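You operate a simulated robot arm through the tools that you are given. There is no shell and no other tool. Be economical: measure what you need, move in short steps, check, and stop when the job is done.

The job below is to be done with a simulated robot arm. You get a single attempt, and the scene is never put back.

TASK
Stir the red-handled beaker even at the stir ticket's speed.
Fine: plate 3; the white stir bar goes in before the stir starts; stir knob and switch end off.

Only the result counts: the job must be done as asked and must still hold three seconds after the hand-in. Knocking over, shifting, dropping, spilling or breaking anything else fails it.

THE ROBOT
A 6-joint arm with a two-finger parallel gripper, fixed in place. Base frame: the origin is at the foot of the arm, x ahead of it, y to its left, z up. Units: mm, degrees, N and s.
With the tool pointing down near the work surface it reaches from about 320 to 700 mm from the base axis. Its first joint turns from -166.0 to 166.0 degrees. Payload 4.1 kg.
Tool frame: the origin (TCP) lies between the finger pads and is the grasp point; the fingertips stand 23 mm ahead of it; z points along the fingers, y is the line along which they close. Largest opening 94 mm; finger width 38, thickness 10; the body of the gripper, 54 by 96 mm, starts 39 mm behind the TCP.
Orientation is that of the tool frame in the base frame, as [roll, pitch, yaw] about the fixed x, y, z axes, in that order (R = Rz(yaw) Ry(pitch) Rx(roll)). With the fingers straight down and closing along the base's y, the tool's x points along the base's -x, its y along +y and its z along -z.

THE INTERFACE
- The arm moves only by the tool drive_tool. Its argument "deltas" is a list of rows, each an object of numbers (a shift or turn left out is 0, a gripper value left out holds the last): "ax", "ay", "az": the turn, a rotation vector about the base's x, y, z in units of 90 degrees (1.0 is 90 degrees); "x", "y", "z": the shift along the base's x, y, z in units of 400 mm (1.0 is 400 mm); "hand": the gripper command, from -1 (fully open) to 1 (shut), values between in proportion. In form: [{"ax": .., "ay": .., "az": .., "x": .., "y": .., "z": .., "hand": ..}, ...]. A call has 1 to 10 rows; each row is the pose to reach, as a shift and turn from the pose commanded when the call began. A call with a number of a shift or a turn outside -1 to 1 is refused whole. A row lasts 0.2 s, in which the tool goes at most 50 mm and 8.6 degrees; a call with a longer step from one row to the next is refused whole, and so is a gripper value outside its range. Where a pose cannot be reached the arm comes as near as it can. A force on the tool above 40 N (or 10 N above the force at the start of the call, whichever is more), or a blocked arm, ends the call early, and 0.2 s more pass. The fingers move at their own pace (about 45 mm/s each) and stop on an object; they squeeze with about 33 N. The grip force told is the motor's: it shows also when the fingers shut on nothing. Time passes only in rows, and 0.2 s behind the last, so rows that repeat a pose let the fingers close. It gives the time, the measured TCP pose, the force on the tool (base axes), the opening and the grip force at its end, in the units of the frame above (readings bear some noise).
- Cameras (640 x 400 px; columns grow to the right, rows downward): "scene" is fixed at [220.9, 500.1, 1682.1]; the picture's right is [-0.99, 0.16, 0.00], its down [0.15, 0.96, -0.25] and it looks along [-0.04, -0.24, -0.97] (base axes); focal length 248 px, centre (320, 200). "wrist" rides on the gripper at [86, 16, -74] in the tool frame; the picture's right is [-0.18, 0.98, 0.00], its down [-0.58, -0.11, -0.81] and it looks along [-0.79, -0.15, 0.59] (tool axes); focal length 243 px, centre (320, 200).
- get_image(camera): a new picture of that camera. No time passes.
- raise_lower(by): slides the trunk up (or, below 0, down) by that many mm; the arm rides with it, the base frame stays. It gives what a move gives, with no picture.
- point_at(camera, pixels): for up to 12 pixels [column, row] of the newest picture of that camera ("zoom" is the newest enlarged one), the place [x, y, z] in the base frame of the surface seen there, good to about 3 mm. No time passes.
- enlarge(camera, box): a new picture of the part [left, top, right, bottom] of that camera's present view, enlarged. No time passes.
- job_done(): hands the job in; it is judged then, once.

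Keep the steps short. Do not move on a guess: measure, check each grasp and each placing, and mend mistakes. In all there are 80 turns and 54 pictures (those below and enlarged ones count). Leave the gripper open and the arm clear of the work at the hand-in unless told otherwise, and finish with a single line.

The tools are called after "Request:" by a JSON object that holds its "api" and its "payload". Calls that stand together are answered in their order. drive_tool: Moves the arm, as the interface text tells. Its arguments: {"type":"object","properties":{"deltas":{"type":"array","items":{"type":"object","properties":{"ax":{"type":"number"},"ay":{"type":"number"},"az":{"type":"number"},"x":{"type":"number"},"y":{"type":"number"},"z":{"type":"number"},"hand":{"type":"number"}}}}},"required":["deltas"]} The other tools are called the same way: raise_lower (by) slides the trunk up or down; get_image (camera) takes a picture; point_at (camera, pixels) gives the place of the surface under pixels of a picture; enlarge (camera, box) takes an enlarged picture of a part of a camera's view; job_done () hands the job in.

At the start:

```text
time: 0.0
position: [270.9, 243.9, 1341.8]
orientation: [-180.0, 0.0, -180.0]
ft_force: [-0.2, 0.0, -0.1]
width: 94.1
grip_force: 0.0
trunk travel left (down, up): [-525.0, 65.0]
```

scene: 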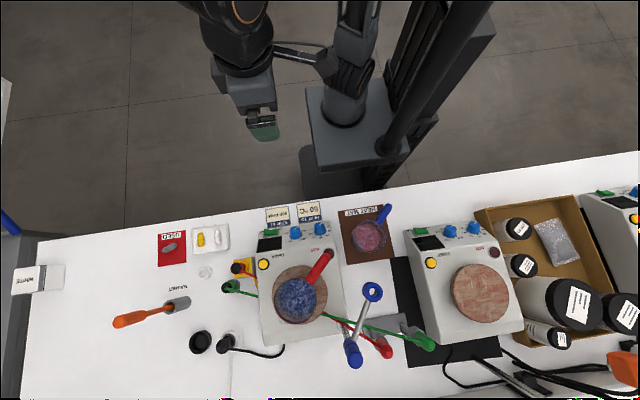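
wrist: 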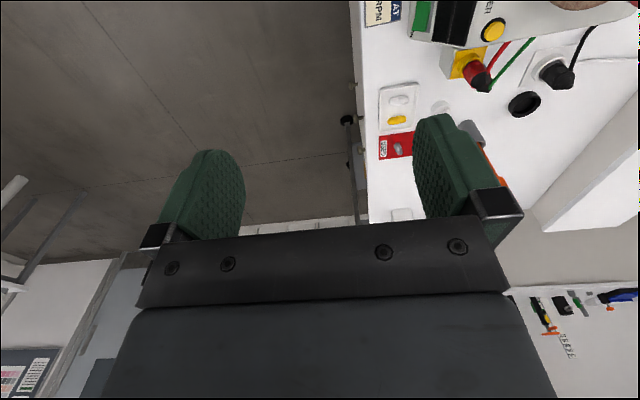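

I see a bench with hotplates, tickets, stir bars and beakers. I'll enlarge the regions to read the labels.

Request:
{"api": "enlarge", "payload": {"camera": "scene", "box": [220, 195, 400, 307]}}

Request:
{"api": "enlarge", "payload": {"camera": "scene", "box": [100, 215, 280, 360]}}

Request:
{"api": "enlarge", "payload": {"camera": "scene", "box": [380, 180, 640, 400]}}

```text
3.56 times, centred on (310, 251) of scene
```

zoom: 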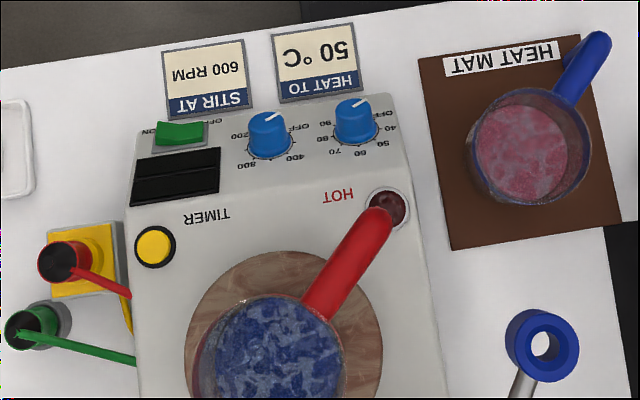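

```text
2.76 times, centred on (190, 288) of scene
```

zoom: 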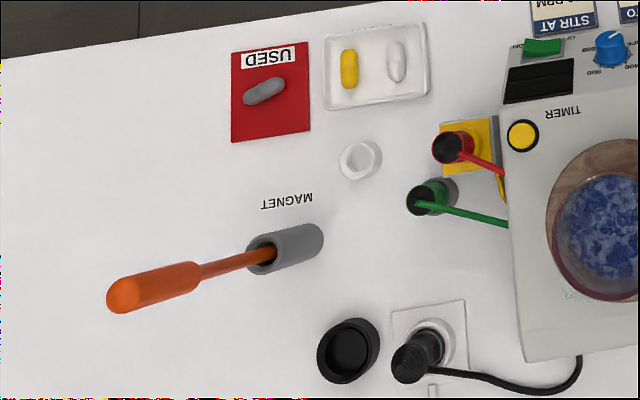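

```text
1.82 times, centred on (510, 290) of scene
```

zoom: 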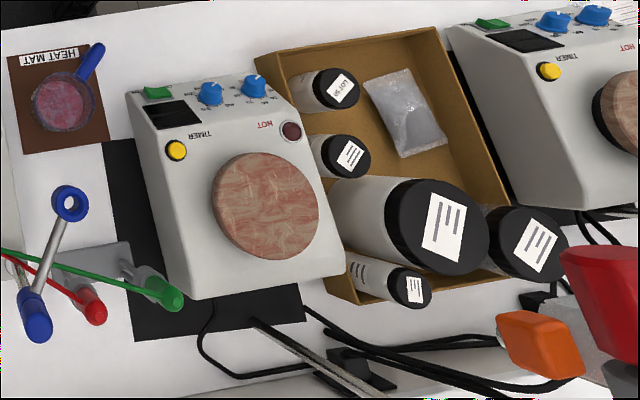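

Next I measure the main objects. I'll zoom in on the plate with the beaker.

Request:
{"api": "enlarge", "payload": {"camera": "scene", "box": [180, 215, 350, 321]}}

Request:
{"api": "point_at", "payload": {"camera": "scene", "pixels": [[201, 239], [218, 238], [270, 243], [295, 232], [321, 229], [264, 265], [330, 256], [306, 281], [296, 300], [335, 290], [490, 290], [300, 335]]}}

Request:
{"api": "enlarge", "payload": {"camera": "scene", "box": [540, 160, 640, 260]}}

```text
3.76 times, centred on (265, 268) of scene
```

zoom: 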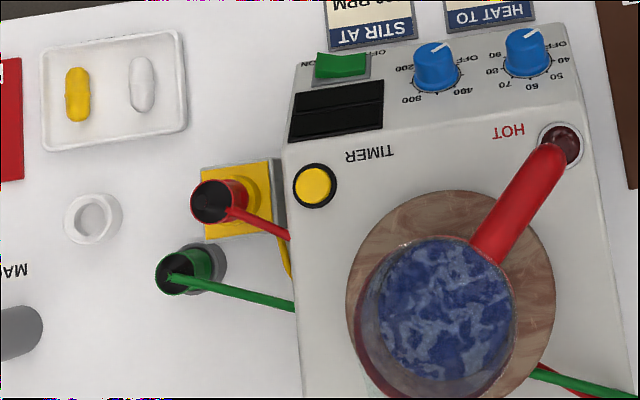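

```text
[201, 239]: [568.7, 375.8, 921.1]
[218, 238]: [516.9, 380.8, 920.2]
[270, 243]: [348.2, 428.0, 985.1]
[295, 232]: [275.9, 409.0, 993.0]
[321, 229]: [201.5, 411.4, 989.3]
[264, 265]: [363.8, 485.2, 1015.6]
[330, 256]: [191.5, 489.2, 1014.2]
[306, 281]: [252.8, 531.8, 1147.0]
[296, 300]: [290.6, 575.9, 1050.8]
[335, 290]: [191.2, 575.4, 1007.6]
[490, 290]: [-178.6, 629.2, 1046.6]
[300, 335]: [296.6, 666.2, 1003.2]
```

```text
4.00 times, centred on (590, 210) of scene
```

zoom: 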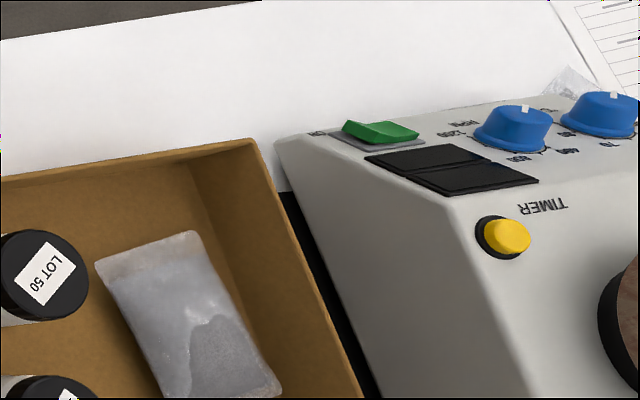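

No plate numbers are visible from above, so I'll turn the wrist 90° to look at the plate fronts (+y).

Request:
{"api": "drive_tool", "payload": {"deltas": [{"az": 0.095}, {"az": 0.19}, {"az": 0.285}, {"az": 0.38}, {"az": 0.475}, {"az": 0.57}, {"az": 0.665}, {"az": 0.76}, {"az": 0.855}, {"az": 0.95}]}}

Request:
{"api": "drive_tool", "payload": {"deltas": [{"az": 0.05, "y": -0.05}, {"az": 0.05, "y": -0.1, "z": -0.05, "x": -0.1}]}}

Request:
{"api": "get_image", "payload": {"camera": "wrist"}}

```text
time: 2.2
position: [271.7, 242.8, 1340.2]
orientation: [-180.0, 0.0, -94.3]
ft_force: [-0.7, -0.2, 0.5]
width: 94.4
grip_force: 0.1
trunk travel left (down, up): [-525.0, 65.0]
```

```text
time: 2.8
position: [232.3, 201.6, 1320.0]
orientation: [-180.0, 0.0, -89.9]
ft_force: [0.8, -0.4, -0.7]
width: 94.1
grip_force: 0.0
trunk travel left (down, up): [-525.0, 65.0]
```

```text
46 pictures are left
```

wrist: 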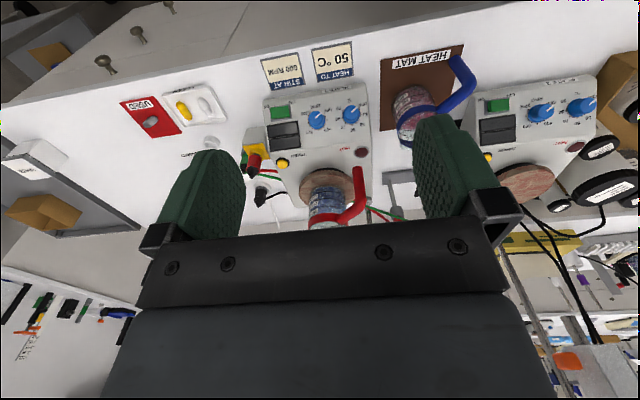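

The wrist view shows the plate fronts. I'll enlarge them.

Request:
{"api": "enlarge", "payload": {"camera": "wrist", "box": [230, 40, 410, 200]}}

Request:
{"api": "enlarge", "payload": {"camera": "wrist", "box": [440, 60, 640, 200]}}

```text
2.50 times, centred on (320, 120) of wrist
```

zoom: 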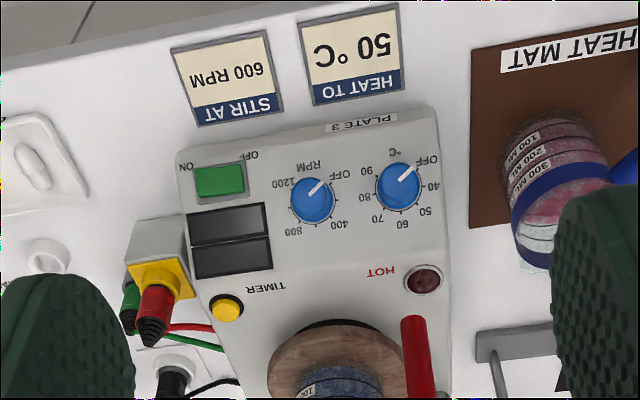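

```text
2.86 times, centred on (540, 130) of wrist
```

zoom: 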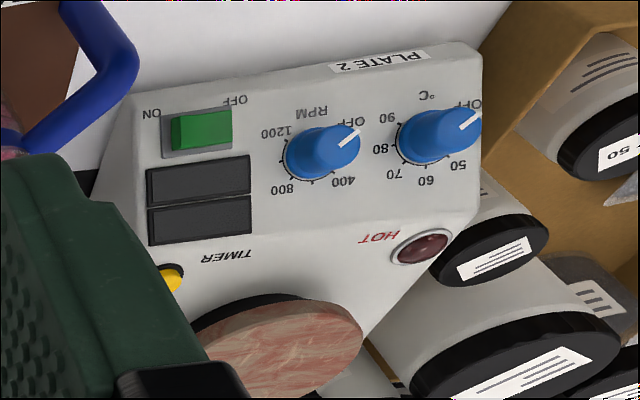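

The beaker already stands on PLATE 3, and the ticket says 600 RPM. The knob scale runs OFF, 400, 800, 1200 clockwise. Next I measure the tray, bars, beaker rim, handle and plug.

Request:
{"api": "enlarge", "payload": {"camera": "scene", "box": [180, 215, 350, 321]}}

Request:
{"api": "point_at", "payload": {"camera": "zoom", "pixels": [[147, 58], [142, 85], [140, 108], [110, 85], [176, 85], [113, 130], [376, 280], [510, 290], [440, 236], [430, 310], [485, 240], [545, 155]]}}

Request:
{"api": "enlarge", "payload": {"camera": "scene", "box": [180, 290, 480, 400]}}

```text
3.76 times, centred on (265, 268) of scene
```

zoom: 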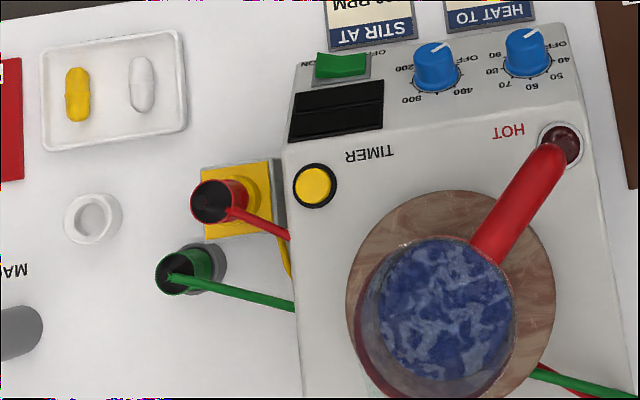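

```text
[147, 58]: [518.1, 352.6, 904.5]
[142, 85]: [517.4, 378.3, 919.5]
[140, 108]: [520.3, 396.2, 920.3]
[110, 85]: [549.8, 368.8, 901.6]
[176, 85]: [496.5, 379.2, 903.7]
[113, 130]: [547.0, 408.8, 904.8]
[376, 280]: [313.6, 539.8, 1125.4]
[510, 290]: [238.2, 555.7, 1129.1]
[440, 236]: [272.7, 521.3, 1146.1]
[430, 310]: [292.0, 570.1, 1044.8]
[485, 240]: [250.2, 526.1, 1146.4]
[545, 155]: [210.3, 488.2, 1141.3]
```

```text
2.13 times, centred on (330, 345) of scene
```

zoom: 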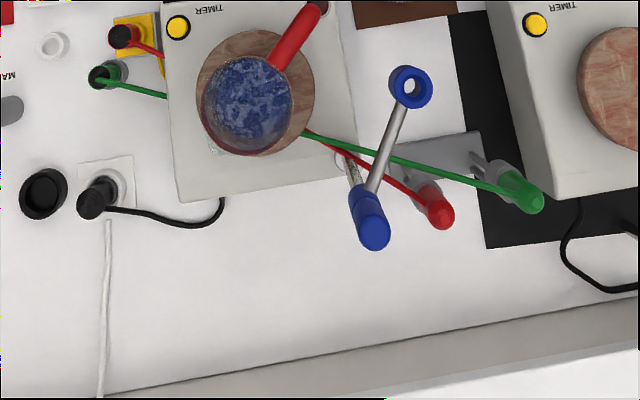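

The white bar is at about (518, 379), lying nearly along y, so fingers closing along x suit it. I'll move above the tray with the fingers part-closed to about 40 mm.

Request:
{"api": "drive_tool", "payload": {"deltas": [{"x": 0.09, "y": 0.055, "hand": 0.15}, {"x": 0.18, "y": 0.11}, {"x": 0.27, "y": 0.165}, {"x": 0.36, "y": 0.22}, {"x": 0.45, "y": 0.275}, {"x": 0.54, "y": 0.33}, {"x": 0.63, "y": 0.385}, {"x": 0.715, "y": 0.443}, {"x": 0.715, "y": 0.443, "z": -0.1}, {"x": 0.715, "y": 0.443, "z": -0.2}]}}

```text
time: 5.0
position: [502.7, 366.5, 1232.5]
orientation: [179.9, 0.0, -90.0]
ft_force: [0.0, -0.4, -0.2]
width: 40.1
grip_force: 0.2
out of reach, approached as far as the arm can: row 7, 8, 9, 10
trunk travel left (down, up): [-525.0, 65.0]
```

That point is out of reach at this trunk height. I'll lower the trunk by 150 mm, which puts the tool at about z 1082.

Request:
{"api": "raise_lower", "payload": {"by": -150}}

Request:
{"api": "get_image", "payload": {"camera": "scene"}}

Request:
{"api": "get_image", "payload": {"camera": "wrist"}}

```text
time: 6.8
position: [501.2, 364.9, 1081.8]
orientation: [-179.9, 0.0, -90.1]
ft_force: [0.3, 0.4, 0.1]
width: 39.9
grip_force: 0.0
trunk travel left (down, up): [-375.0, 215.0]
```

```text
41 pictures are left
```

scene: 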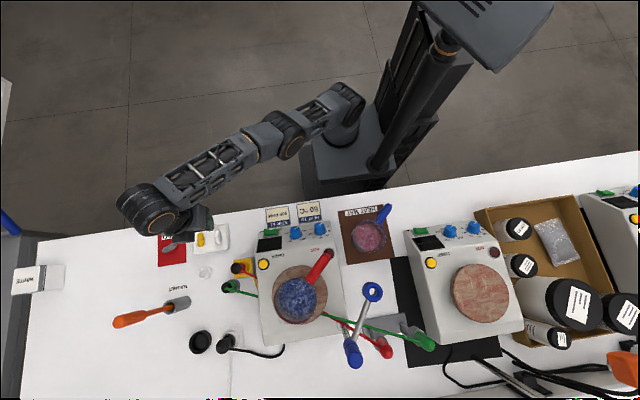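

```text
40 pictures are left
```

wrist: 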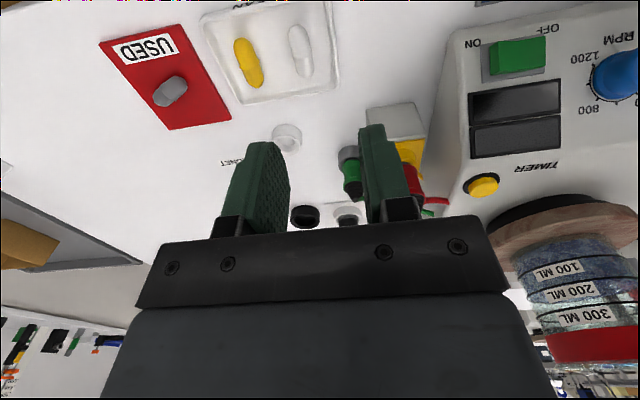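

Now I shift the last bit over the bar and descend to z≈990.

Request:
{"api": "drive_tool", "payload": {"deltas": [{"x": 0.04, "y": 0.035}, {"x": 0.04, "y": 0.035, "z": -0.08}, {"x": 0.04, "y": 0.035, "z": -0.16}, {"x": 0.04, "y": 0.035, "z": -0.22}, {"x": 0.04, "y": 0.035, "z": -0.22}]}}

Request:
{"api": "get_image", "payload": {"camera": "wrist"}}

```text
time: 8.0
position: [516.5, 379.6, 993.7]
orientation: [-180.0, 0.0, -90.0]
ft_force: [0.0, -0.6, 0.5]
width: 40.1
grip_force: 0.1
out of reach, approached as far as the arm can: row 1, 2
trunk travel left (down, up): [-375.0, 215.0]
```

```text
39 pictures are left
```

wrist: 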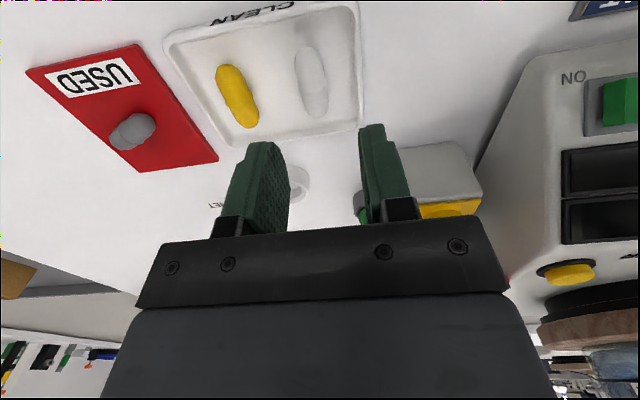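

The CLEAN tray is clear to see. I'll measure the bar ends and the tray walls from here.

Request:
{"api": "point_at", "payload": {"camera": "wrist", "pixels": [[305, 55], [311, 80], [316, 108], [340, 80], [357, 80], [236, 95], [275, 100]]}}

```text
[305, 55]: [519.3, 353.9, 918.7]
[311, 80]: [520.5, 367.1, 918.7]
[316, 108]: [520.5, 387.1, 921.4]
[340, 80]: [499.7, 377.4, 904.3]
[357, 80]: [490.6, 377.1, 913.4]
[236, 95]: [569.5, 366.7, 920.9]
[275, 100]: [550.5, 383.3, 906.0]
```

The bar is about 16 mm thick, centred at (519.5, 373), with a tray wall at x≈493. I'll narrow to about 27 mm, then descend to TCP z≈932.

Request:
{"api": "drive_tool", "payload": {"deltas": [{"x": 0.009, "y": -0.015, "hand": 0.43}, {"x": 0.009, "y": -0.015}, {"x": 0.009, "y": -0.015, "z": -0.06}, {"x": 0.009, "y": -0.015, "z": -0.1}, {"x": 0.009, "y": -0.015, "z": -0.1}]}}

Request:
{"api": "get_image", "payload": {"camera": "wrist"}}

```text
time: 9.2
position: [520.1, 373.8, 954.6]
orientation: [179.9, 0.0, -90.1]
ft_force: [0.0, 0.1, -0.3]
width: 26.9
grip_force: 0.0
trunk travel left (down, up): [-375.0, 215.0]
```

```text
38 pictures are left
```

wrist: 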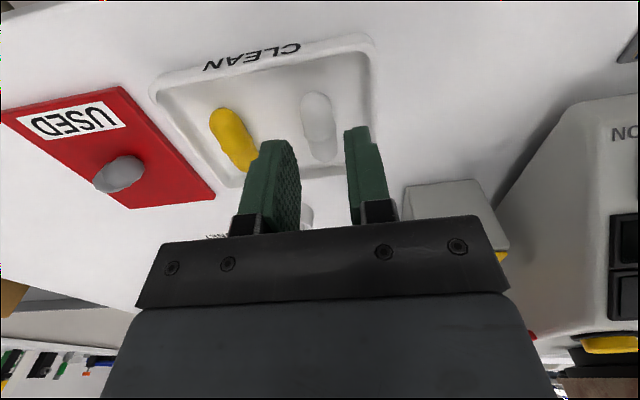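

The fingers straddle the white bar. I'll descend to about 932 and close.

Request:
{"api": "drive_tool", "payload": {"deltas": [{"z": -0.03}, {"z": -0.055}, {"z": -0.055}, {"z": -0.055, "hand": 1}, {"z": -0.055}, {"z": -0.055}, {"z": -0.055}]}}

Request:
{"api": "drive_tool", "payload": {"deltas": [{"z": 0.06}, {"z": 0.15}, {"z": 0.25}]}}

Request:
{"api": "get_image", "payload": {"camera": "wrist"}}

```text
time: 10.8
position: [520.7, 373.4, 932.4]
orientation: [180.0, 0.0, -90.0]
ft_force: [1.2, -0.9, -0.3]
width: 14.5
grip_force: 32.9
trunk travel left (down, up): [-375.0, 215.0]
```

```text
time: 11.6
position: [520.1, 371.1, 1031.2]
orientation: [180.0, 0.0, -90.0]
ft_force: [0.4, 0.2, 0.2]
width: 14.6
grip_force: 33.0
trunk travel left (down, up): [-375.0, 215.0]
```

```text
37 pictures are left
```

wrist: 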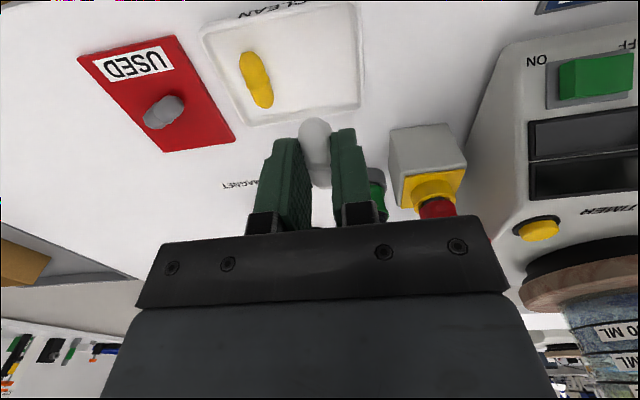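

The bar is held at 14.6 mm. I'll raise the trunk 200 mm to clear the beaker, then move across.

Request:
{"api": "raise_lower", "payload": {"by": 200}}

Request:
{"api": "drive_tool", "payload": {"deltas": [{"x": -0.075, "y": 0.05}, {"x": -0.15, "y": 0.1}, {"x": -0.225, "y": 0.15}, {"x": -0.3, "y": 0.2}, {"x": -0.375, "y": 0.25}, {"x": -0.45, "y": 0.3}]}}

Request:
{"api": "get_image", "payload": {"camera": "wrist"}}

```text
time: 13.7
position: [519.4, 370.1, 1231.0]
orientation: [180.0, 0.1, -90.0]
ft_force: [0.8, -0.7, 0.1]
width: 15.0
grip_force: 33.0
trunk travel left (down, up): [-575.0, 15.0]
```

```text
time: 15.1
position: [335.2, 491.7, 1233.4]
orientation: [-180.0, 0.1, -89.9]
ft_force: [-0.8, -0.4, 0.2]
width: 14.6
grip_force: 33.1
trunk travel left (down, up): [-575.0, 15.0]
```

```text
36 pictures are left
```

wrist: 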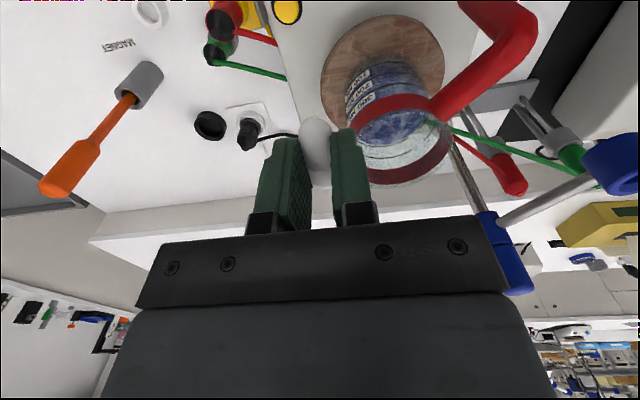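

The red rim band is visible. I'll zoom in and measure it to find the beaker centre.

Request:
{"api": "enlarge", "payload": {"camera": "wrist", "box": [310, 40, 490, 200]}}

Request:
{"api": "point_at", "payload": {"camera": "wrist", "pixels": [[365, 110], [395, 102], [428, 102], [440, 165], [405, 175], [452, 140], [395, 130], [348, 75], [420, 72], [440, 105], [490, 70], [525, 30]]}}

```text
2.50 times, centred on (400, 120) of wrist
```

zoom: 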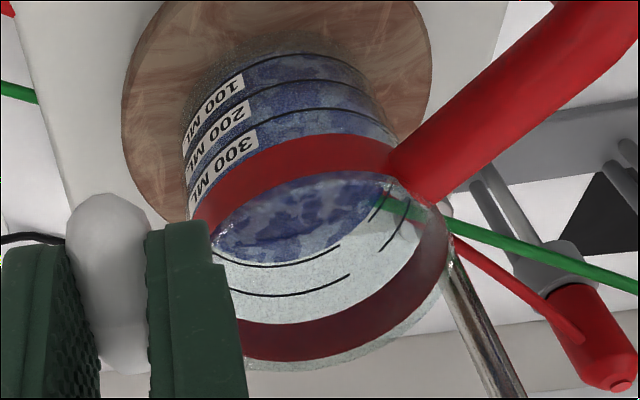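

```text
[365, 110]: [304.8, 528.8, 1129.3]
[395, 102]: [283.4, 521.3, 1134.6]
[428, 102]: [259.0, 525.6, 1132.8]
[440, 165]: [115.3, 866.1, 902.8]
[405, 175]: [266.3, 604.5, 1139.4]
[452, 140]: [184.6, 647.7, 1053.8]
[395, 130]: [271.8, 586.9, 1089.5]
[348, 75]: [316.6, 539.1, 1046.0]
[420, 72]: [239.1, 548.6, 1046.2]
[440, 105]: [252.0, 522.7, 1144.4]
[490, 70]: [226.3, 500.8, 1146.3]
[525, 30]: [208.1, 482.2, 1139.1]
```

The beaker centre is about (279, 564), radius about 43, rim z≈1150 and liquid at about 1090. I'll centre over it at the current height.

Request:
{"api": "drive_tool", "payload": {"deltas": [{"x": -0.07, "y": 0.09}, {"x": -0.14, "y": 0.18}, {"x": -0.14, "y": 0.18}]}}

Request:
{"api": "get_image", "payload": {"camera": "wrist"}}

Request:
{"api": "get_image", "payload": {"camera": "scene"}}

```text
time: 15.9
position: [278.4, 556.2, 1226.3]
orientation: [180.0, 0.0, -90.2]
ft_force: [-0.6, 0.1, 0.4]
width: 14.5
grip_force: 32.5
out of reach, approached as far as the arm can: row 2, 3
trunk travel left (down, up): [-575.0, 15.0]
```

```text
34 pictures are left
```

wrist: 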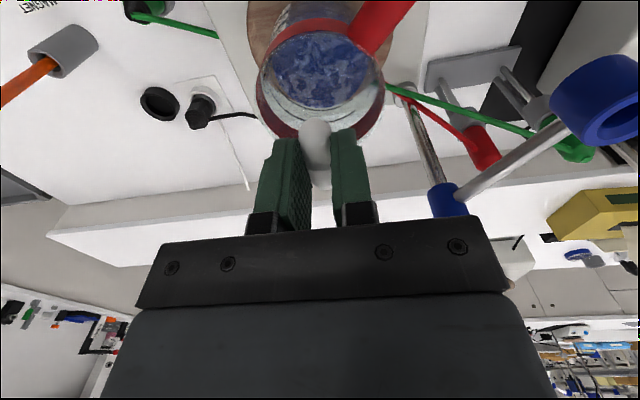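

```text
33 pictures are left
```

scene: 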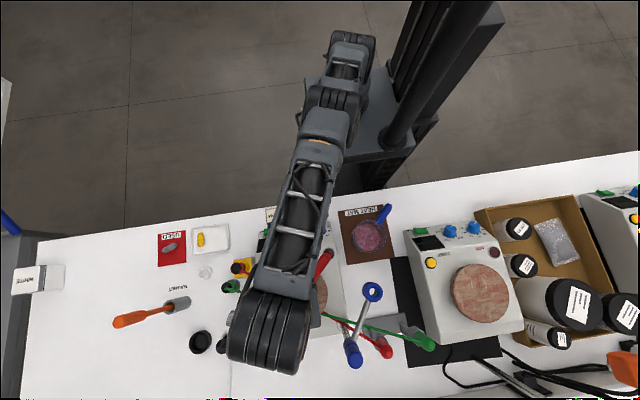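

The tool is nearly centred but limited by reach at this height. I'll descend a bit while correcting y.

Request:
{"api": "drive_tool", "payload": {"deltas": [{"y": 0.018, "z": -0.06}, {"y": 0.018, "z": -0.12}, {"y": 0.018, "z": -0.12}]}}

Request:
{"api": "get_image", "payload": {"camera": "wrist"}}

```text
time: 16.7
position: [278.5, 562.9, 1176.5]
orientation: [-180.0, 0.0, -90.0]
ft_force: [0.4, 0.3, 0.6]
width: 14.4
grip_force: 32.9
trunk travel left (down, up): [-575.0, 15.0]
```

```text
32 pictures are left
```

wrist: 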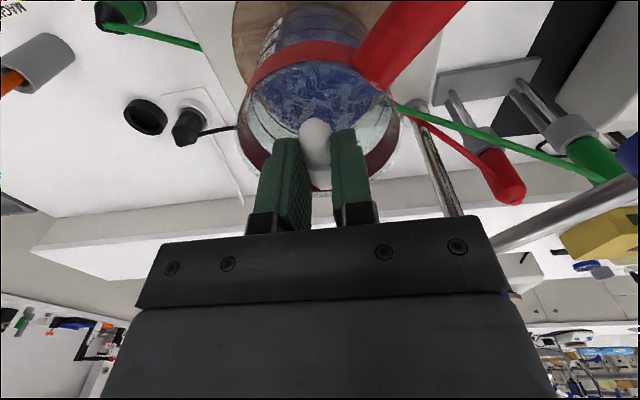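

The bar is centred in the mouth. I'll go down to about 1138 and open partly to about 33 mm.

Request:
{"api": "drive_tool", "payload": {"deltas": [{"z": -0.05}, {"z": -0.095}, {"z": -0.095}, {"z": -0.095, "hand": 0.3}, {"z": -0.095}, {"z": -0.095}, {"z": -0.095}]}}

Request:
{"api": "get_image", "payload": {"camera": "wrist"}}

```text
time: 18.3
position: [282.0, 563.0, 1140.8]
orientation: [180.0, 0.0, -89.9]
ft_force: [0.9, 0.3, 0.6]
width: 33.0
grip_force: 0.0
trunk travel left (down, up): [-575.0, 15.0]
```

```text
31 pictures are left
```

wrist: 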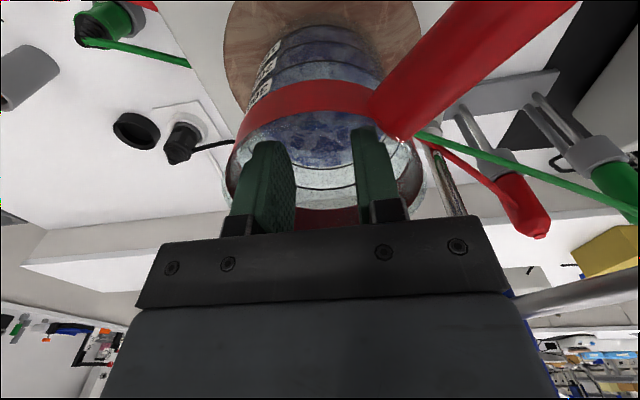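

The bar is in the liquid. I'll rise, retreat to above the front panel, and look at the knob.

Request:
{"api": "drive_tool", "payload": {"deltas": [{"z": 0.1}, {"z": 0.2}, {"z": 0.2, "y": -0.1}, {"z": 0.2, "y": -0.2}, {"z": 0.2, "y": -0.3}, {"z": 0.2, "y": -0.4}, {"z": 0.2, "y": -0.5}, {"z": 0.15, "y": -0.6}, {"z": 0.15, "y": -0.6}]}}

Request:
{"api": "get_image", "payload": {"camera": "wrist"}}

Request:
{"api": "enlarge", "payload": {"camera": "scene", "box": [230, 195, 350, 321]}}

```text
time: 20.3
position: [355.2, 502.4, 1254.1]
orientation: [179.9, -0.1, -90.0]
ft_force: [0.1, -0.3, 0.4]
width: 33.1
grip_force: 0.2
out of reach, approached as far as the arm can: row 3, 4, 5, 6, 7, 8, 9
trunk travel left (down, up): [-575.0, 15.0]
```

```text
30 pictures are left
```

wrist: 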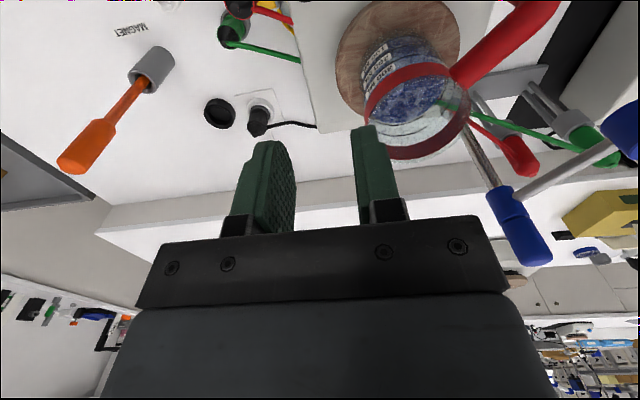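

```text
3.17 times, centred on (290, 258) of scene
```

zoom: 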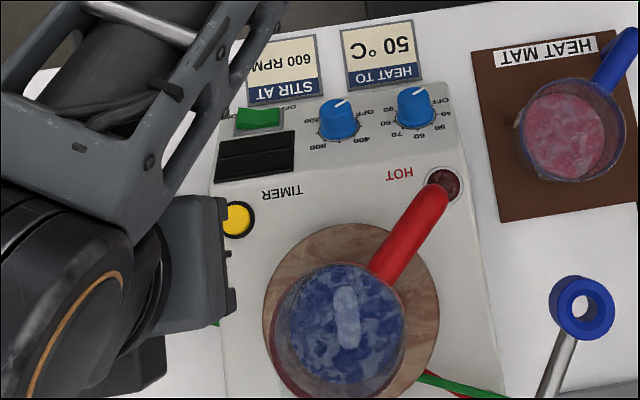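

The bar rests in the beaker; its white shape shows in the liquid. The arm took a detour near its reach limit, so I'll step towards the robot in smaller moves.

Request:
{"api": "drive_tool", "payload": {"deltas": [{"y": -0.08}, {"y": -0.16}, {"y": -0.24, "x": -0.05}, {"y": -0.32, "x": -0.1}, {"y": -0.38, "x": -0.15}, {"y": -0.38, "x": -0.19}, {"y": -0.38, "x": -0.19}]}}

```text
time: 21.9
position: [383.0, 484.1, 1264.4]
orientation: [-179.9, 0.0, -89.9]
ft_force: [-0.7, -0.5, -0.2]
width: 32.9
grip_force: 0.0
out of reach, approached as far as the arm can: row 1, 2, 3, 4, 5, 6, 7
trunk travel left (down, up): [-575.0, 15.0]
```

The arm seems stuck at its stretched limit. I'll send a zero-shift row to see what pose it now holds as commanded.

Request:
{"api": "drive_tool", "payload": {"deltas": [{}, {}]}}

```text
time: 22.5
position: [383.6, 484.4, 1264.2]
orientation: [179.9, 0.0, -90.0]
ft_force: [0.0, -0.6, -0.8]
width: 33.0
grip_force: 0.1
trunk travel left (down, up): [-575.0, 15.0]
```

The command resets to the actual pose. The arm is fully stretched, so I'll bend it by going down first with a small inward shift.

Request:
{"api": "drive_tool", "payload": {"deltas": [{"z": -0.05}, {"z": -0.1}, {"z": -0.15, "x": 0.01}, {"z": -0.15, "y": -0.05}, {"z": -0.15, "y": -0.1}, {"z": -0.15, "y": -0.15}]}}

```text
time: 23.9
position: [402.1, 474.0, 1250.1]
orientation: [179.7, -0.4, -90.0]
ft_force: [-1.2, 0.1, 0.1]
width: 32.9
grip_force: 0.0
out of reach, approached as far as the arm can: row 1, 2, 3, 4, 5, 6
trunk travel left (down, up): [-575.0, 15.0]
```

It is still resisting. I'll check the arm posture with the scene camera.

Request:
{"api": "get_image", "payload": {"camera": "scene"}}

```text
28 pictures are left
```

scene: 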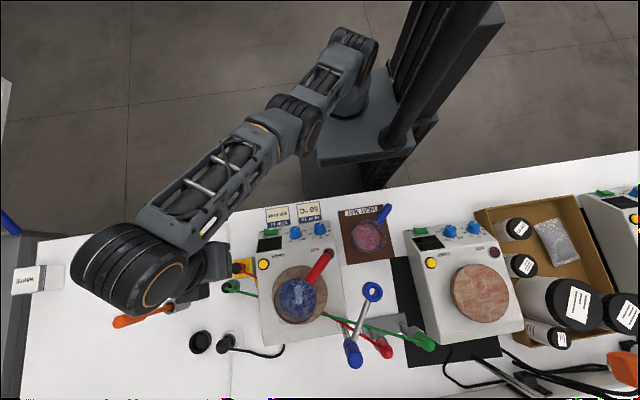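

The elbow is nearly straight. Larger pure-downward steps worked earlier, so I'll try that here; the space below is clear to about z 1050.

Request:
{"api": "drive_tool", "payload": {"deltas": [{"z": -0.11}, {"z": -0.22}, {"z": -0.22}, {"z": -0.22}, {"z": -0.22}]}}

```text
time: 25.1
position: [398.2, 481.4, 1226.5]
orientation: [178.4, -2.4, -90.0]
ft_force: [0.2, 0.4, -0.6]
width: 33.0
grip_force: 0.1
out of reach, approached as far as the arm can: row 1, 2, 3, 4, 5
trunk travel left (down, up): [-575.0, 15.0]
```

It is creeping free. I'll give a steady inward-and-down target for several rows to let the elbow bend.

Request:
{"api": "drive_tool", "payload": {"deltas": [{"x": -0.05, "y": -0.06, "z": -0.05}, {"x": -0.1, "y": -0.12, "z": -0.1}, {"x": -0.1, "y": -0.12, "z": -0.1}, {"x": -0.1, "y": -0.12, "z": -0.1}, {"x": -0.1, "y": -0.12, "z": -0.1}, {"x": -0.1, "y": -0.12, "z": -0.1}, {"x": -0.1, "y": -0.12, "z": -0.1}, {"x": -0.1, "y": -0.12, "z": -0.1}]}}

```text
time: 26.9
position: [394.1, 478.4, 1249.6]
orientation: [179.7, -0.4, -90.0]
ft_force: [0.2, -0.9, -0.2]
width: 33.0
grip_force: 0.2
out of reach, approached as far as the arm can: row 1, 2, 3, 4, 5, 6, 7, 8
trunk travel left (down, up): [-575.0, 15.0]
```

Reach grows lower down, so I'll move down and slightly outward along the boundary, as worked at the tray.

Request:
{"api": "drive_tool", "payload": {"deltas": [{"x": 0.02, "y": 0.025, "z": -0.1}, {"x": 0.02, "y": 0.025, "z": -0.2}, {"x": 0.02, "y": 0.025, "z": -0.25}, {"x": 0.02, "y": 0.025, "z": -0.25}]}}

```text
time: 27.9
position: [395.8, 482.6, 1223.7]
orientation: [178.1, -2.7, -89.9]
ft_force: [0.0, 1.2, 0.9]
width: 32.7
grip_force: 0.1
out of reach, approached as far as the arm can: row 1, 2, 3, 4
trunk travel left (down, up): [-575.0, 15.0]
```

I'll retry with a clearer outward component (r≈643) while lowering, which matches the tray case that worked.

Request:
{"api": "drive_tool", "payload": {"deltas": [{"x": 0.03, "y": 0.036, "z": -0.03}, {"x": 0.03, "y": 0.036, "z": -0.08}, {"x": 0.03, "y": 0.036, "z": -0.13}, {"x": 0.03, "y": 0.036, "z": -0.18}, {"x": 0.03, "y": 0.036, "z": -0.2}, {"x": 0.03, "y": 0.036, "z": -0.2}]}}

```text
time: 29.3
position: [407.7, 493.4, 1140.8]
orientation: [178.1, -2.8, -89.9]
ft_force: [1.0, -0.5, 0.5]
width: 32.7
grip_force: 0.0
out of reach, approached as far as the arm can: row 1
trunk travel left (down, up): [-575.0, 15.0]
```

It is free. I'll correct the tilt and move back towards the front panel at z≈1140, going -y first to keep clear of the beaker.

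Request:
{"api": "drive_tool", "payload": {"deltas": [{"ax": 0.031, "ay": -0.021, "y": -0.08}, {"ax": 0.031, "ay": -0.021, "y": -0.17}, {"ax": 0.031, "ay": -0.021, "y": -0.26}, {"ax": 0.031, "ay": -0.021, "y": -0.33, "x": -0.06}, {"ax": 0.031, "ay": -0.021, "y": -0.38, "x": -0.14}, {"ax": 0.031, "ay": -0.021, "y": -0.38, "x": -0.22}, {"ax": 0.031, "ay": -0.021, "y": -0.38, "x": -0.28}, {"ax": 0.031, "ay": -0.021, "y": -0.38, "x": -0.28}]}}

Request:
{"api": "get_image", "payload": {"camera": "wrist"}}

```text
time: 31.1
position: [295.4, 341.5, 1142.9]
orientation: [180.0, 0.0, -89.8]
ft_force: [-0.7, -0.3, 0.2]
width: 32.9
grip_force: 0.0
trunk travel left (down, up): [-575.0, 15.0]
```

```text
27 pictures are left
```

wrist: 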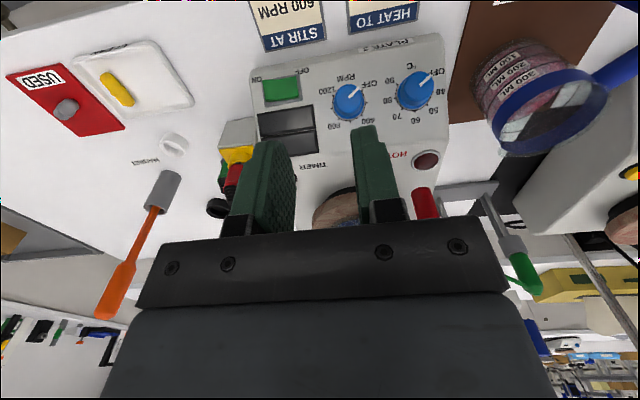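

The panel is in good view. I'll enlarge it and measure the knob, switch and panel plane.

Request:
{"api": "enlarge", "payload": {"camera": "wrist", "box": [240, 35, 460, 175]}}

Request:
{"api": "point_at", "payload": {"camera": "wrist", "pixels": [[270, 92], [282, 88], [296, 86], [346, 100], [352, 96], [350, 112], [310, 90], [325, 140], [385, 120], [320, 65], [430, 45], [440, 130]]}}

```text
2.86 times, centred on (350, 105) of wrist
```

zoom: 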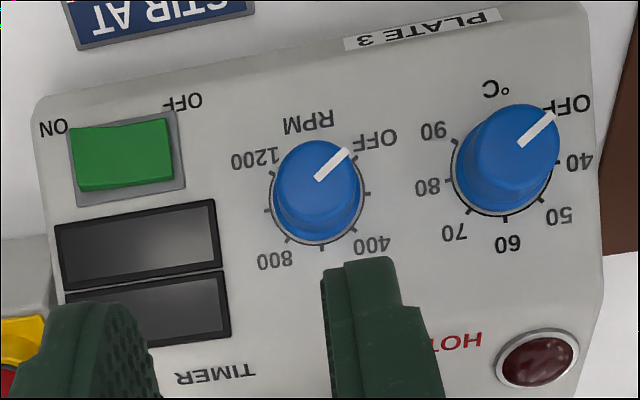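

```text
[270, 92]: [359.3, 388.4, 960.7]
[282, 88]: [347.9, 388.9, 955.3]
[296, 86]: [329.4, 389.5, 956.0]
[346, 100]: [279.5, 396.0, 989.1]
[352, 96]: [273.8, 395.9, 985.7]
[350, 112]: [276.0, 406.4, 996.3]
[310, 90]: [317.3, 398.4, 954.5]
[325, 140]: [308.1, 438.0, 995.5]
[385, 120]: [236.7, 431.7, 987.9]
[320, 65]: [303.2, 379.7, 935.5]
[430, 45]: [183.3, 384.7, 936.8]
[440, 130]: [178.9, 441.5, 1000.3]
```

The panel slopes about 47° and the knob is about 31 mm across. Its ticks are OFF, 200, 400, 600 and so on, about 45° apart, so 600 is 135° clockwise of OFF. I'll check the ticket heights and knob edges for clearance.

Request:
{"api": "point_at", "payload": {"camera": "wrist", "pixels": [[260, 8], [287, 20], [290, 45], [380, 15], [410, 15], [335, 98], [365, 98], [350, 88], [348, 120], [351, 121], [366, 103], [335, 112]]}}

Request:
{"api": "enlarge", "payload": {"camera": "wrist", "box": [310, 65, 400, 130]}}

```text
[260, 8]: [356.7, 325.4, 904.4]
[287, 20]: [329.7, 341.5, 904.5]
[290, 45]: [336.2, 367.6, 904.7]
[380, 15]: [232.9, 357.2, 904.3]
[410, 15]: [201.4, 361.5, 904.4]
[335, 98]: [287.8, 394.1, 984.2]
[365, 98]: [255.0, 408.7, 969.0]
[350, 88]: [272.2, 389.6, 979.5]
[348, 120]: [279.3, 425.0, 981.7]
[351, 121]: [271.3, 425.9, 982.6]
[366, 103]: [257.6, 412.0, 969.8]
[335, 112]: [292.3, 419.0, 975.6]
```

```text
6.15 times, centred on (355, 98) of wrist
```

zoom: 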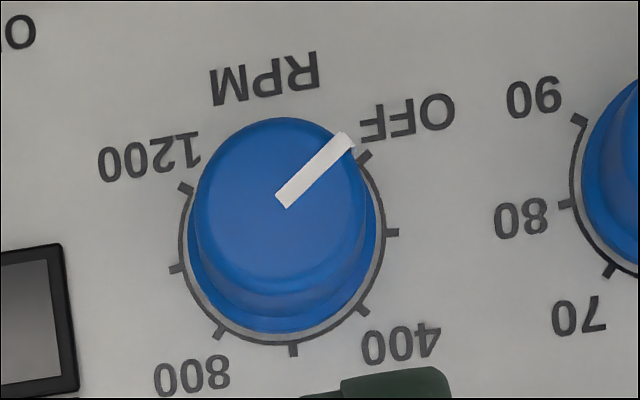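

The tickets lie flat, so there is clearance. The knob base is about (276, 414, 972) and its axis is (0, -0.73, 0.68). I'll tilt the tool 47° and take a standoff at about (276, 346, 1034).

Request:
{"api": "drive_tool", "payload": {"deltas": [{"ax": 0.09, "hand": -0.06, "z": -0.03}, {"ax": 0.18, "z": -0.07, "x": -0.02}, {"ax": 0.27, "z": -0.12, "x": -0.04}, {"ax": 0.36, "z": -0.17, "x": -0.05}, {"ax": 0.44, "z": -0.22, "x": -0.05}, {"ax": 0.522, "z": -0.27, "x": -0.05, "y": 0.012}, {"ax": 0.522, "z": -0.27, "x": -0.05, "y": 0.012}]}}

Request:
{"api": "get_image", "payload": {"camera": "wrist"}}

```text
time: 32.7
position: [276.6, 346.8, 1033.9]
orientation: [179.9, 47.0, -90.0]
ft_force: [0.0, -0.3, -0.1]
width: 49.7
grip_force: 0.0
trunk travel left (down, up): [-575.0, 15.0]
```

```text
24 pictures are left
```

wrist: 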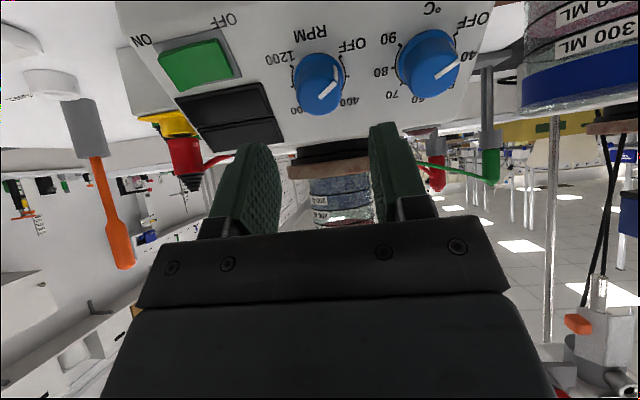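

I'll enlarge to check the alignment; the tool axis should meet the knob top near (320, 101) and its base near (320, 80).

Request:
{"api": "enlarge", "payload": {"camera": "wrist", "box": [260, 20, 380, 140]}}

Request:
{"api": "point_at", "payload": {"camera": "wrist", "pixels": [[310, 100], [325, 105], [338, 98], [300, 92], [318, 92], [345, 82], [297, 70], [350, 60], [320, 50], [290, 90], [320, 120], [350, 110]]}}

```text
3.33 times, centred on (320, 80) of wrist
```

zoom: 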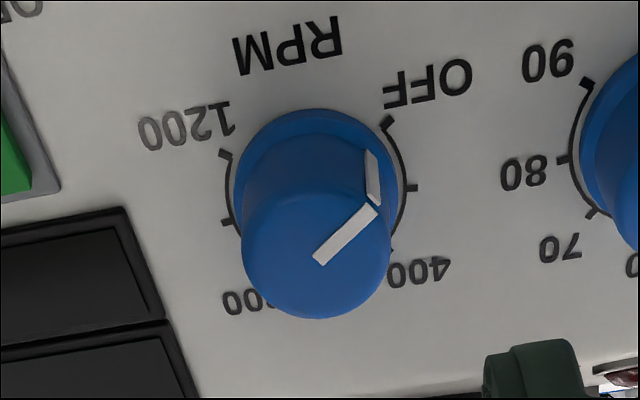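

```text
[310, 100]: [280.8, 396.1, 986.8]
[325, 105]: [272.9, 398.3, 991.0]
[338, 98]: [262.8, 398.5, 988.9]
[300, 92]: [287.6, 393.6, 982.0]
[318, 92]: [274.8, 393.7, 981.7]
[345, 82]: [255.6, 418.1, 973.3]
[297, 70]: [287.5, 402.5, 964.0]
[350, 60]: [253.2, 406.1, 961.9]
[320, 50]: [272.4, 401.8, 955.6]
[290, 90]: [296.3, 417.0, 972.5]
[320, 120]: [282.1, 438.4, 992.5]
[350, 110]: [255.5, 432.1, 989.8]
```

Alignment is good: the knob top is at (275, 395.5, 986). I'll advance along the axis to (275, 393, 988) with the fingers still open.

Request:
{"api": "drive_tool", "payload": {"deltas": [{"x": -0.004, "y": 0.04, "z": -0.039}, {"x": -0.004, "y": 0.08, "z": -0.078}, {"x": -0.004, "y": 0.115, "z": -0.113}, {"x": -0.004, "y": 0.115, "z": -0.113}]}}

Request:
{"api": "get_image", "payload": {"camera": "wrist"}}

```text
time: 33.7
position: [271.2, 393.7, 989.3]
orientation: [-180.0, 47.1, -90.0]
ft_force: [-0.4, -0.1, 0.4]
width: 49.9
grip_force: 0.1
trunk travel left (down, up): [-575.0, 15.0]
```

```text
22 pictures are left
```

wrist: 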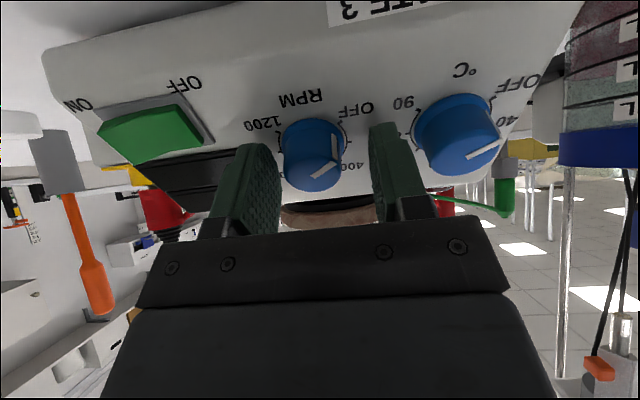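

The knob sits slightly towards the left (+x) finger, so I'll shift +4 mm in x and close gently.

Request:
{"api": "drive_tool", "payload": {"deltas": [{"x": 0.01}, {"x": 0.01, "hand": 1}, {"x": 0.01}, {"x": 0.01}, {"x": 0.01}]}}

Request:
{"api": "get_image", "payload": {"camera": "wrist"}}

```text
time: 34.9
position: [276.3, 392.6, 988.2]
orientation: [179.9, 47.0, -90.0]
ft_force: [-0.3, -0.8, 0.4]
width: 29.5
grip_force: 45.0
trunk travel left (down, up): [-575.0, 15.0]
```

```text
21 pictures are left
```

wrist: 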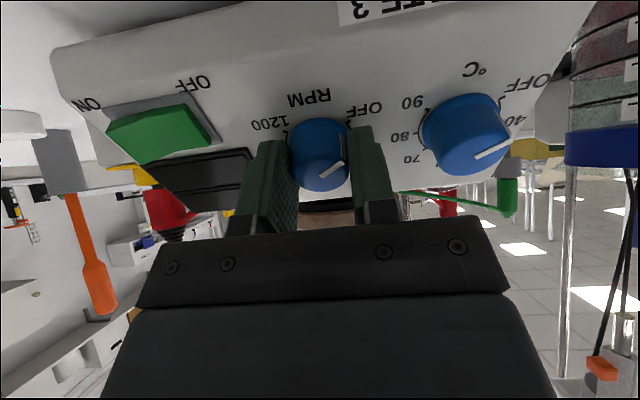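

The knob is gripped at 29.5 mm with no side force. I'll turn it clockwise about the axis (0, 0.73, -0.68), first by 72°.

Request:
{"api": "drive_tool", "payload": {"deltas": [{"ay": 0.0585, "az": -0.0546}, {"ay": 0.117, "az": -0.1091}, {"ay": 0.1755, "az": -0.1637}, {"ay": 0.234, "az": -0.2182}, {"ay": 0.2925, "az": -0.2728}, {"ay": 0.351, "az": -0.3273}, {"ay": 0.4095, "az": -0.3819}, {"ay": 0.468, "az": -0.4364}, {"ay": 0.5265, "az": -0.491}, {"ay": 0.585, "az": -0.5456}]}}

Request:
{"api": "get_image", "payload": {"camera": "wrist"}}

```text
time: 37.1
position: [275.2, 392.7, 989.0]
orientation: [134.7, 13.1, -167.6]
ft_force: [-23.0, -1.0, -10.1]
width: 29.6
grip_force: 44.8
trunk travel left (down, up): [-575.0, 15.0]
```

```text
20 pictures are left
```

wrist: 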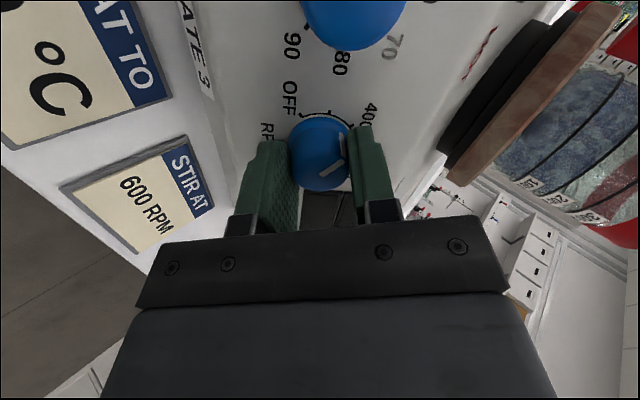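

The knob turns with the gripper, with a 23 N side load. I'll ease 1.5 mm in -x and turn another 62°.

Request:
{"api": "drive_tool", "payload": {"deltas": [{"x": -0.004}, {"x": -0.004, "ay": 0.063, "az": -0.0587}, {"x": -0.004, "ay": 0.126, "az": -0.1175}, {"x": -0.004, "ay": 0.189, "az": -0.1762}, {"x": -0.004, "ay": 0.252, "az": -0.235}, {"x": -0.004, "ay": 0.315, "az": -0.2937}, {"x": -0.004, "ay": 0.378, "az": -0.3525}, {"x": -0.004, "ay": 0.441, "az": -0.4112}, {"x": -0.004, "ay": 0.504, "az": -0.47}]}}

Request:
{"api": "get_image", "payload": {"camera": "wrist"}}

```text
time: 39.1
position: [276.6, 393.6, 989.7]
orientation: [142.5, -30.5, 146.3]
ft_force: [-4.0, 1.6, -8.7]
width: 29.4
grip_force: 45.6
trunk travel left (down, up): [-575.0, 15.0]
```

```text
19 pictures are left
```

wrist: 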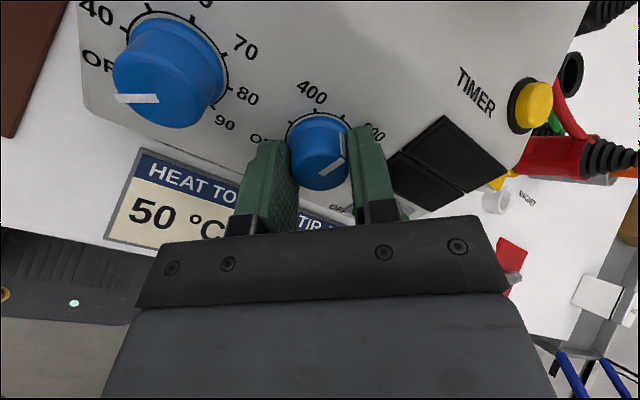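

Let me zoom in on the pointer against the ticks.

Request:
{"api": "enlarge", "payload": {"camera": "wrist", "box": [260, 70, 400, 210]}}

```text
2.86 times, centred on (330, 140) of wrist
```

zoom: 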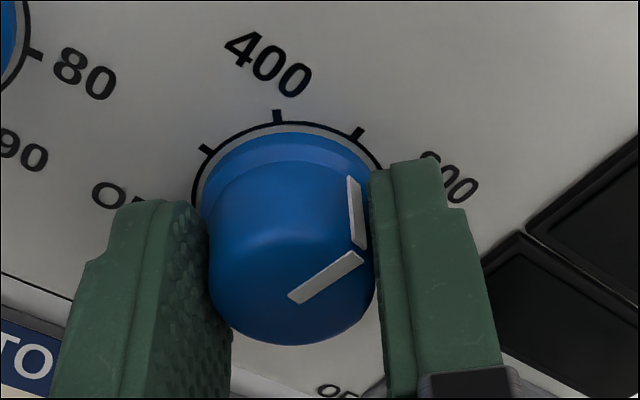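

The viewing angle makes this ambiguous; the pointer may be slightly past 600. I'll release, back off along the axis and look again.

Request:
{"api": "drive_tool", "payload": {"deltas": [{"hand": 0.0}, {}, {}, {"y": -0.08, "z": 0.075}, {"y": -0.18, "z": 0.168}, {"y": -0.25, "z": 0.233}, {"y": -0.25, "z": 0.233}]}}

Request:
{"api": "enlarge", "payload": {"camera": "wrist", "box": [260, 10, 400, 150]}}

```text
refused: row 5 steps farther than a row can; nothing moved
```

```text
2.86 times, centred on (330, 80) of wrist
```

zoom: 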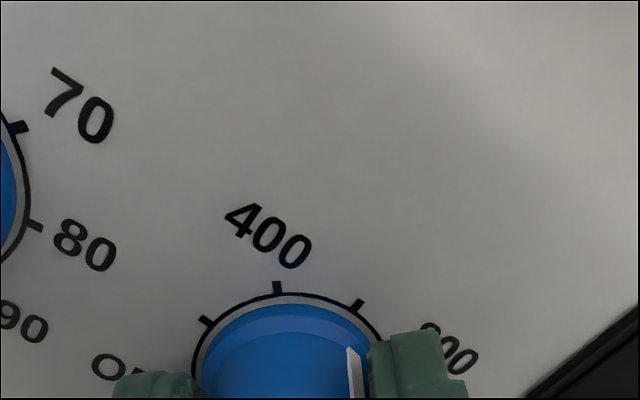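

That call was refused because the steps were too long. I'll repeat it with shorter ones.

Request:
{"api": "drive_tool", "payload": {"deltas": [{"hand": 0.0}, {}, {}, {"y": -0.07, "z": 0.065}, {"y": -0.14, "z": 0.13}, {"y": -0.21, "z": 0.195}, {"y": -0.25, "z": 0.233}, {"y": -0.25, "z": 0.233}]}}

Request:
{"api": "get_image", "payload": {"camera": "wrist"}}

```text
time: 40.9
position: [276.3, 293.0, 1079.4]
orientation: [142.5, -30.5, 146.4]
ft_force: [-0.2, 1.1, 0.5]
width: 47.2
grip_force: 0.1
trunk travel left (down, up): [-575.0, 15.0]
```

```text
16 pictures are left
```

wrist: 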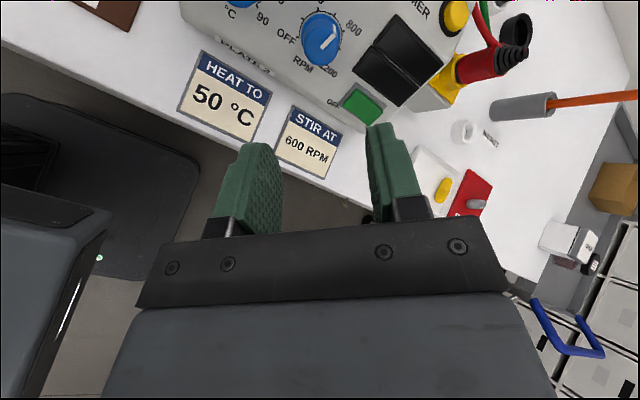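

Request:
{"api": "enlarge", "payload": {"camera": "wrist", "box": [275, 0, 375, 80]}}

Request:
{"api": "enlarge", "payload": {"camera": "scene", "box": [260, 205, 350, 325]}}

```text
5.00 times, centred on (325, 40) of wrist
```

zoom: 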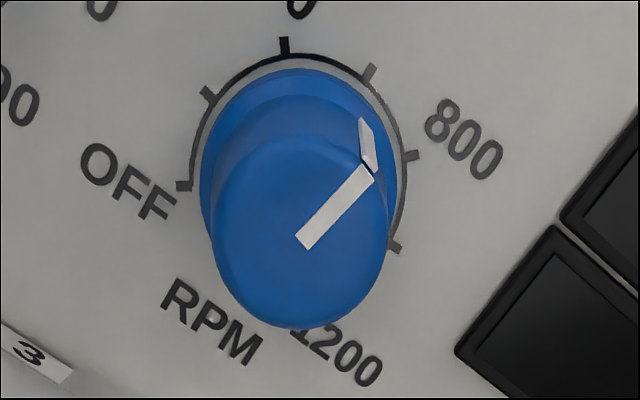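

```text
3.33 times, centred on (305, 265) of scene
```

zoom: 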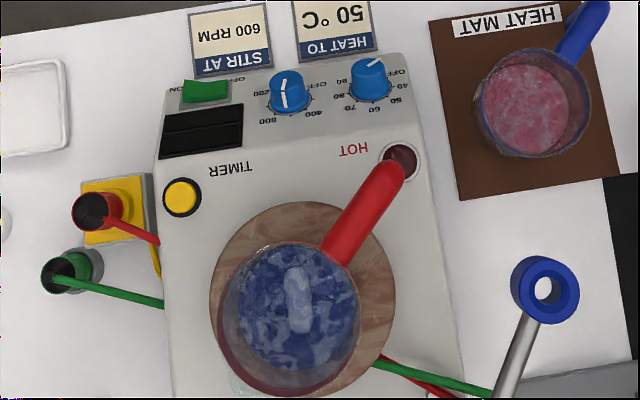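

The ticks are about 45° apart, and the pointer reads about 10° past 600 on both views. I'll return along the same axis, re-grip, turn back 10°, release and back off.

Request:
{"api": "drive_tool", "payload": {"deltas": [{"y": 0.07, "z": -0.065}, {"y": 0.14, "z": -0.13}, {"y": 0.21, "z": -0.195}, {"y": 0.25, "z": -0.233}, {"y": 0.25, "z": -0.233}, {"y": 0.25, "z": -0.233, "hand": 1}, {"y": 0.25, "z": -0.233}, {"y": 0.25, "z": -0.233}, {"y": 0.25, "z": -0.233}]}}

Request:
{"api": "drive_tool", "payload": {"deltas": [{"ay": -0.04, "az": 0.0375}, {"ay": -0.081, "az": 0.0757}, {"ay": -0.081, "az": 0.0757}, {"ay": -0.081, "az": 0.0757, "hand": 0}, {"ay": -0.081, "az": 0.0757}, {"ay": -0.081, "az": 0.0757}]}}

Request:
{"api": "drive_tool", "payload": {"deltas": [{"y": -0.07, "z": 0.065}, {"y": -0.14, "z": 0.13}, {"y": -0.21, "z": 0.195}, {"y": -0.25, "z": 0.233}, {"y": -0.25, "z": 0.233}]}}

Request:
{"api": "enlarge", "payload": {"camera": "wrist", "box": [275, 0, 375, 80]}}

```text
time: 42.9
position: [275.4, 391.8, 989.7]
orientation: [142.1, -30.6, 146.6]
ft_force: [13.8, 13.0, 19.0]
width: 29.3
grip_force: 44.7
trunk travel left (down, up): [-575.0, 15.0]
```

```text
time: 44.3
position: [274.5, 390.6, 988.7]
orientation: [138.5, -24.0, 155.3]
ft_force: [-0.2, 0.6, -0.5]
width: 47.0
grip_force: 0.0
trunk travel left (down, up): [-575.0, 15.0]
```

```text
time: 45.5
position: [274.7, 291.9, 1083.4]
orientation: [138.4, -24.0, 155.3]
ft_force: [-0.1, -0.2, -0.4]
width: 46.8
grip_force: 0.0
trunk travel left (down, up): [-575.0, 15.0]
```

```text
5.00 times, centred on (325, 40) of wrist
```

zoom: 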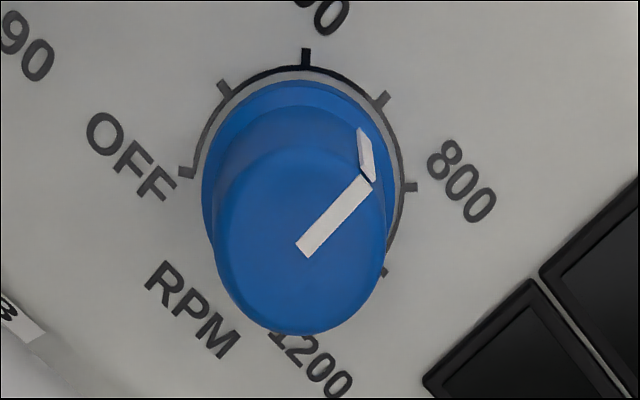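

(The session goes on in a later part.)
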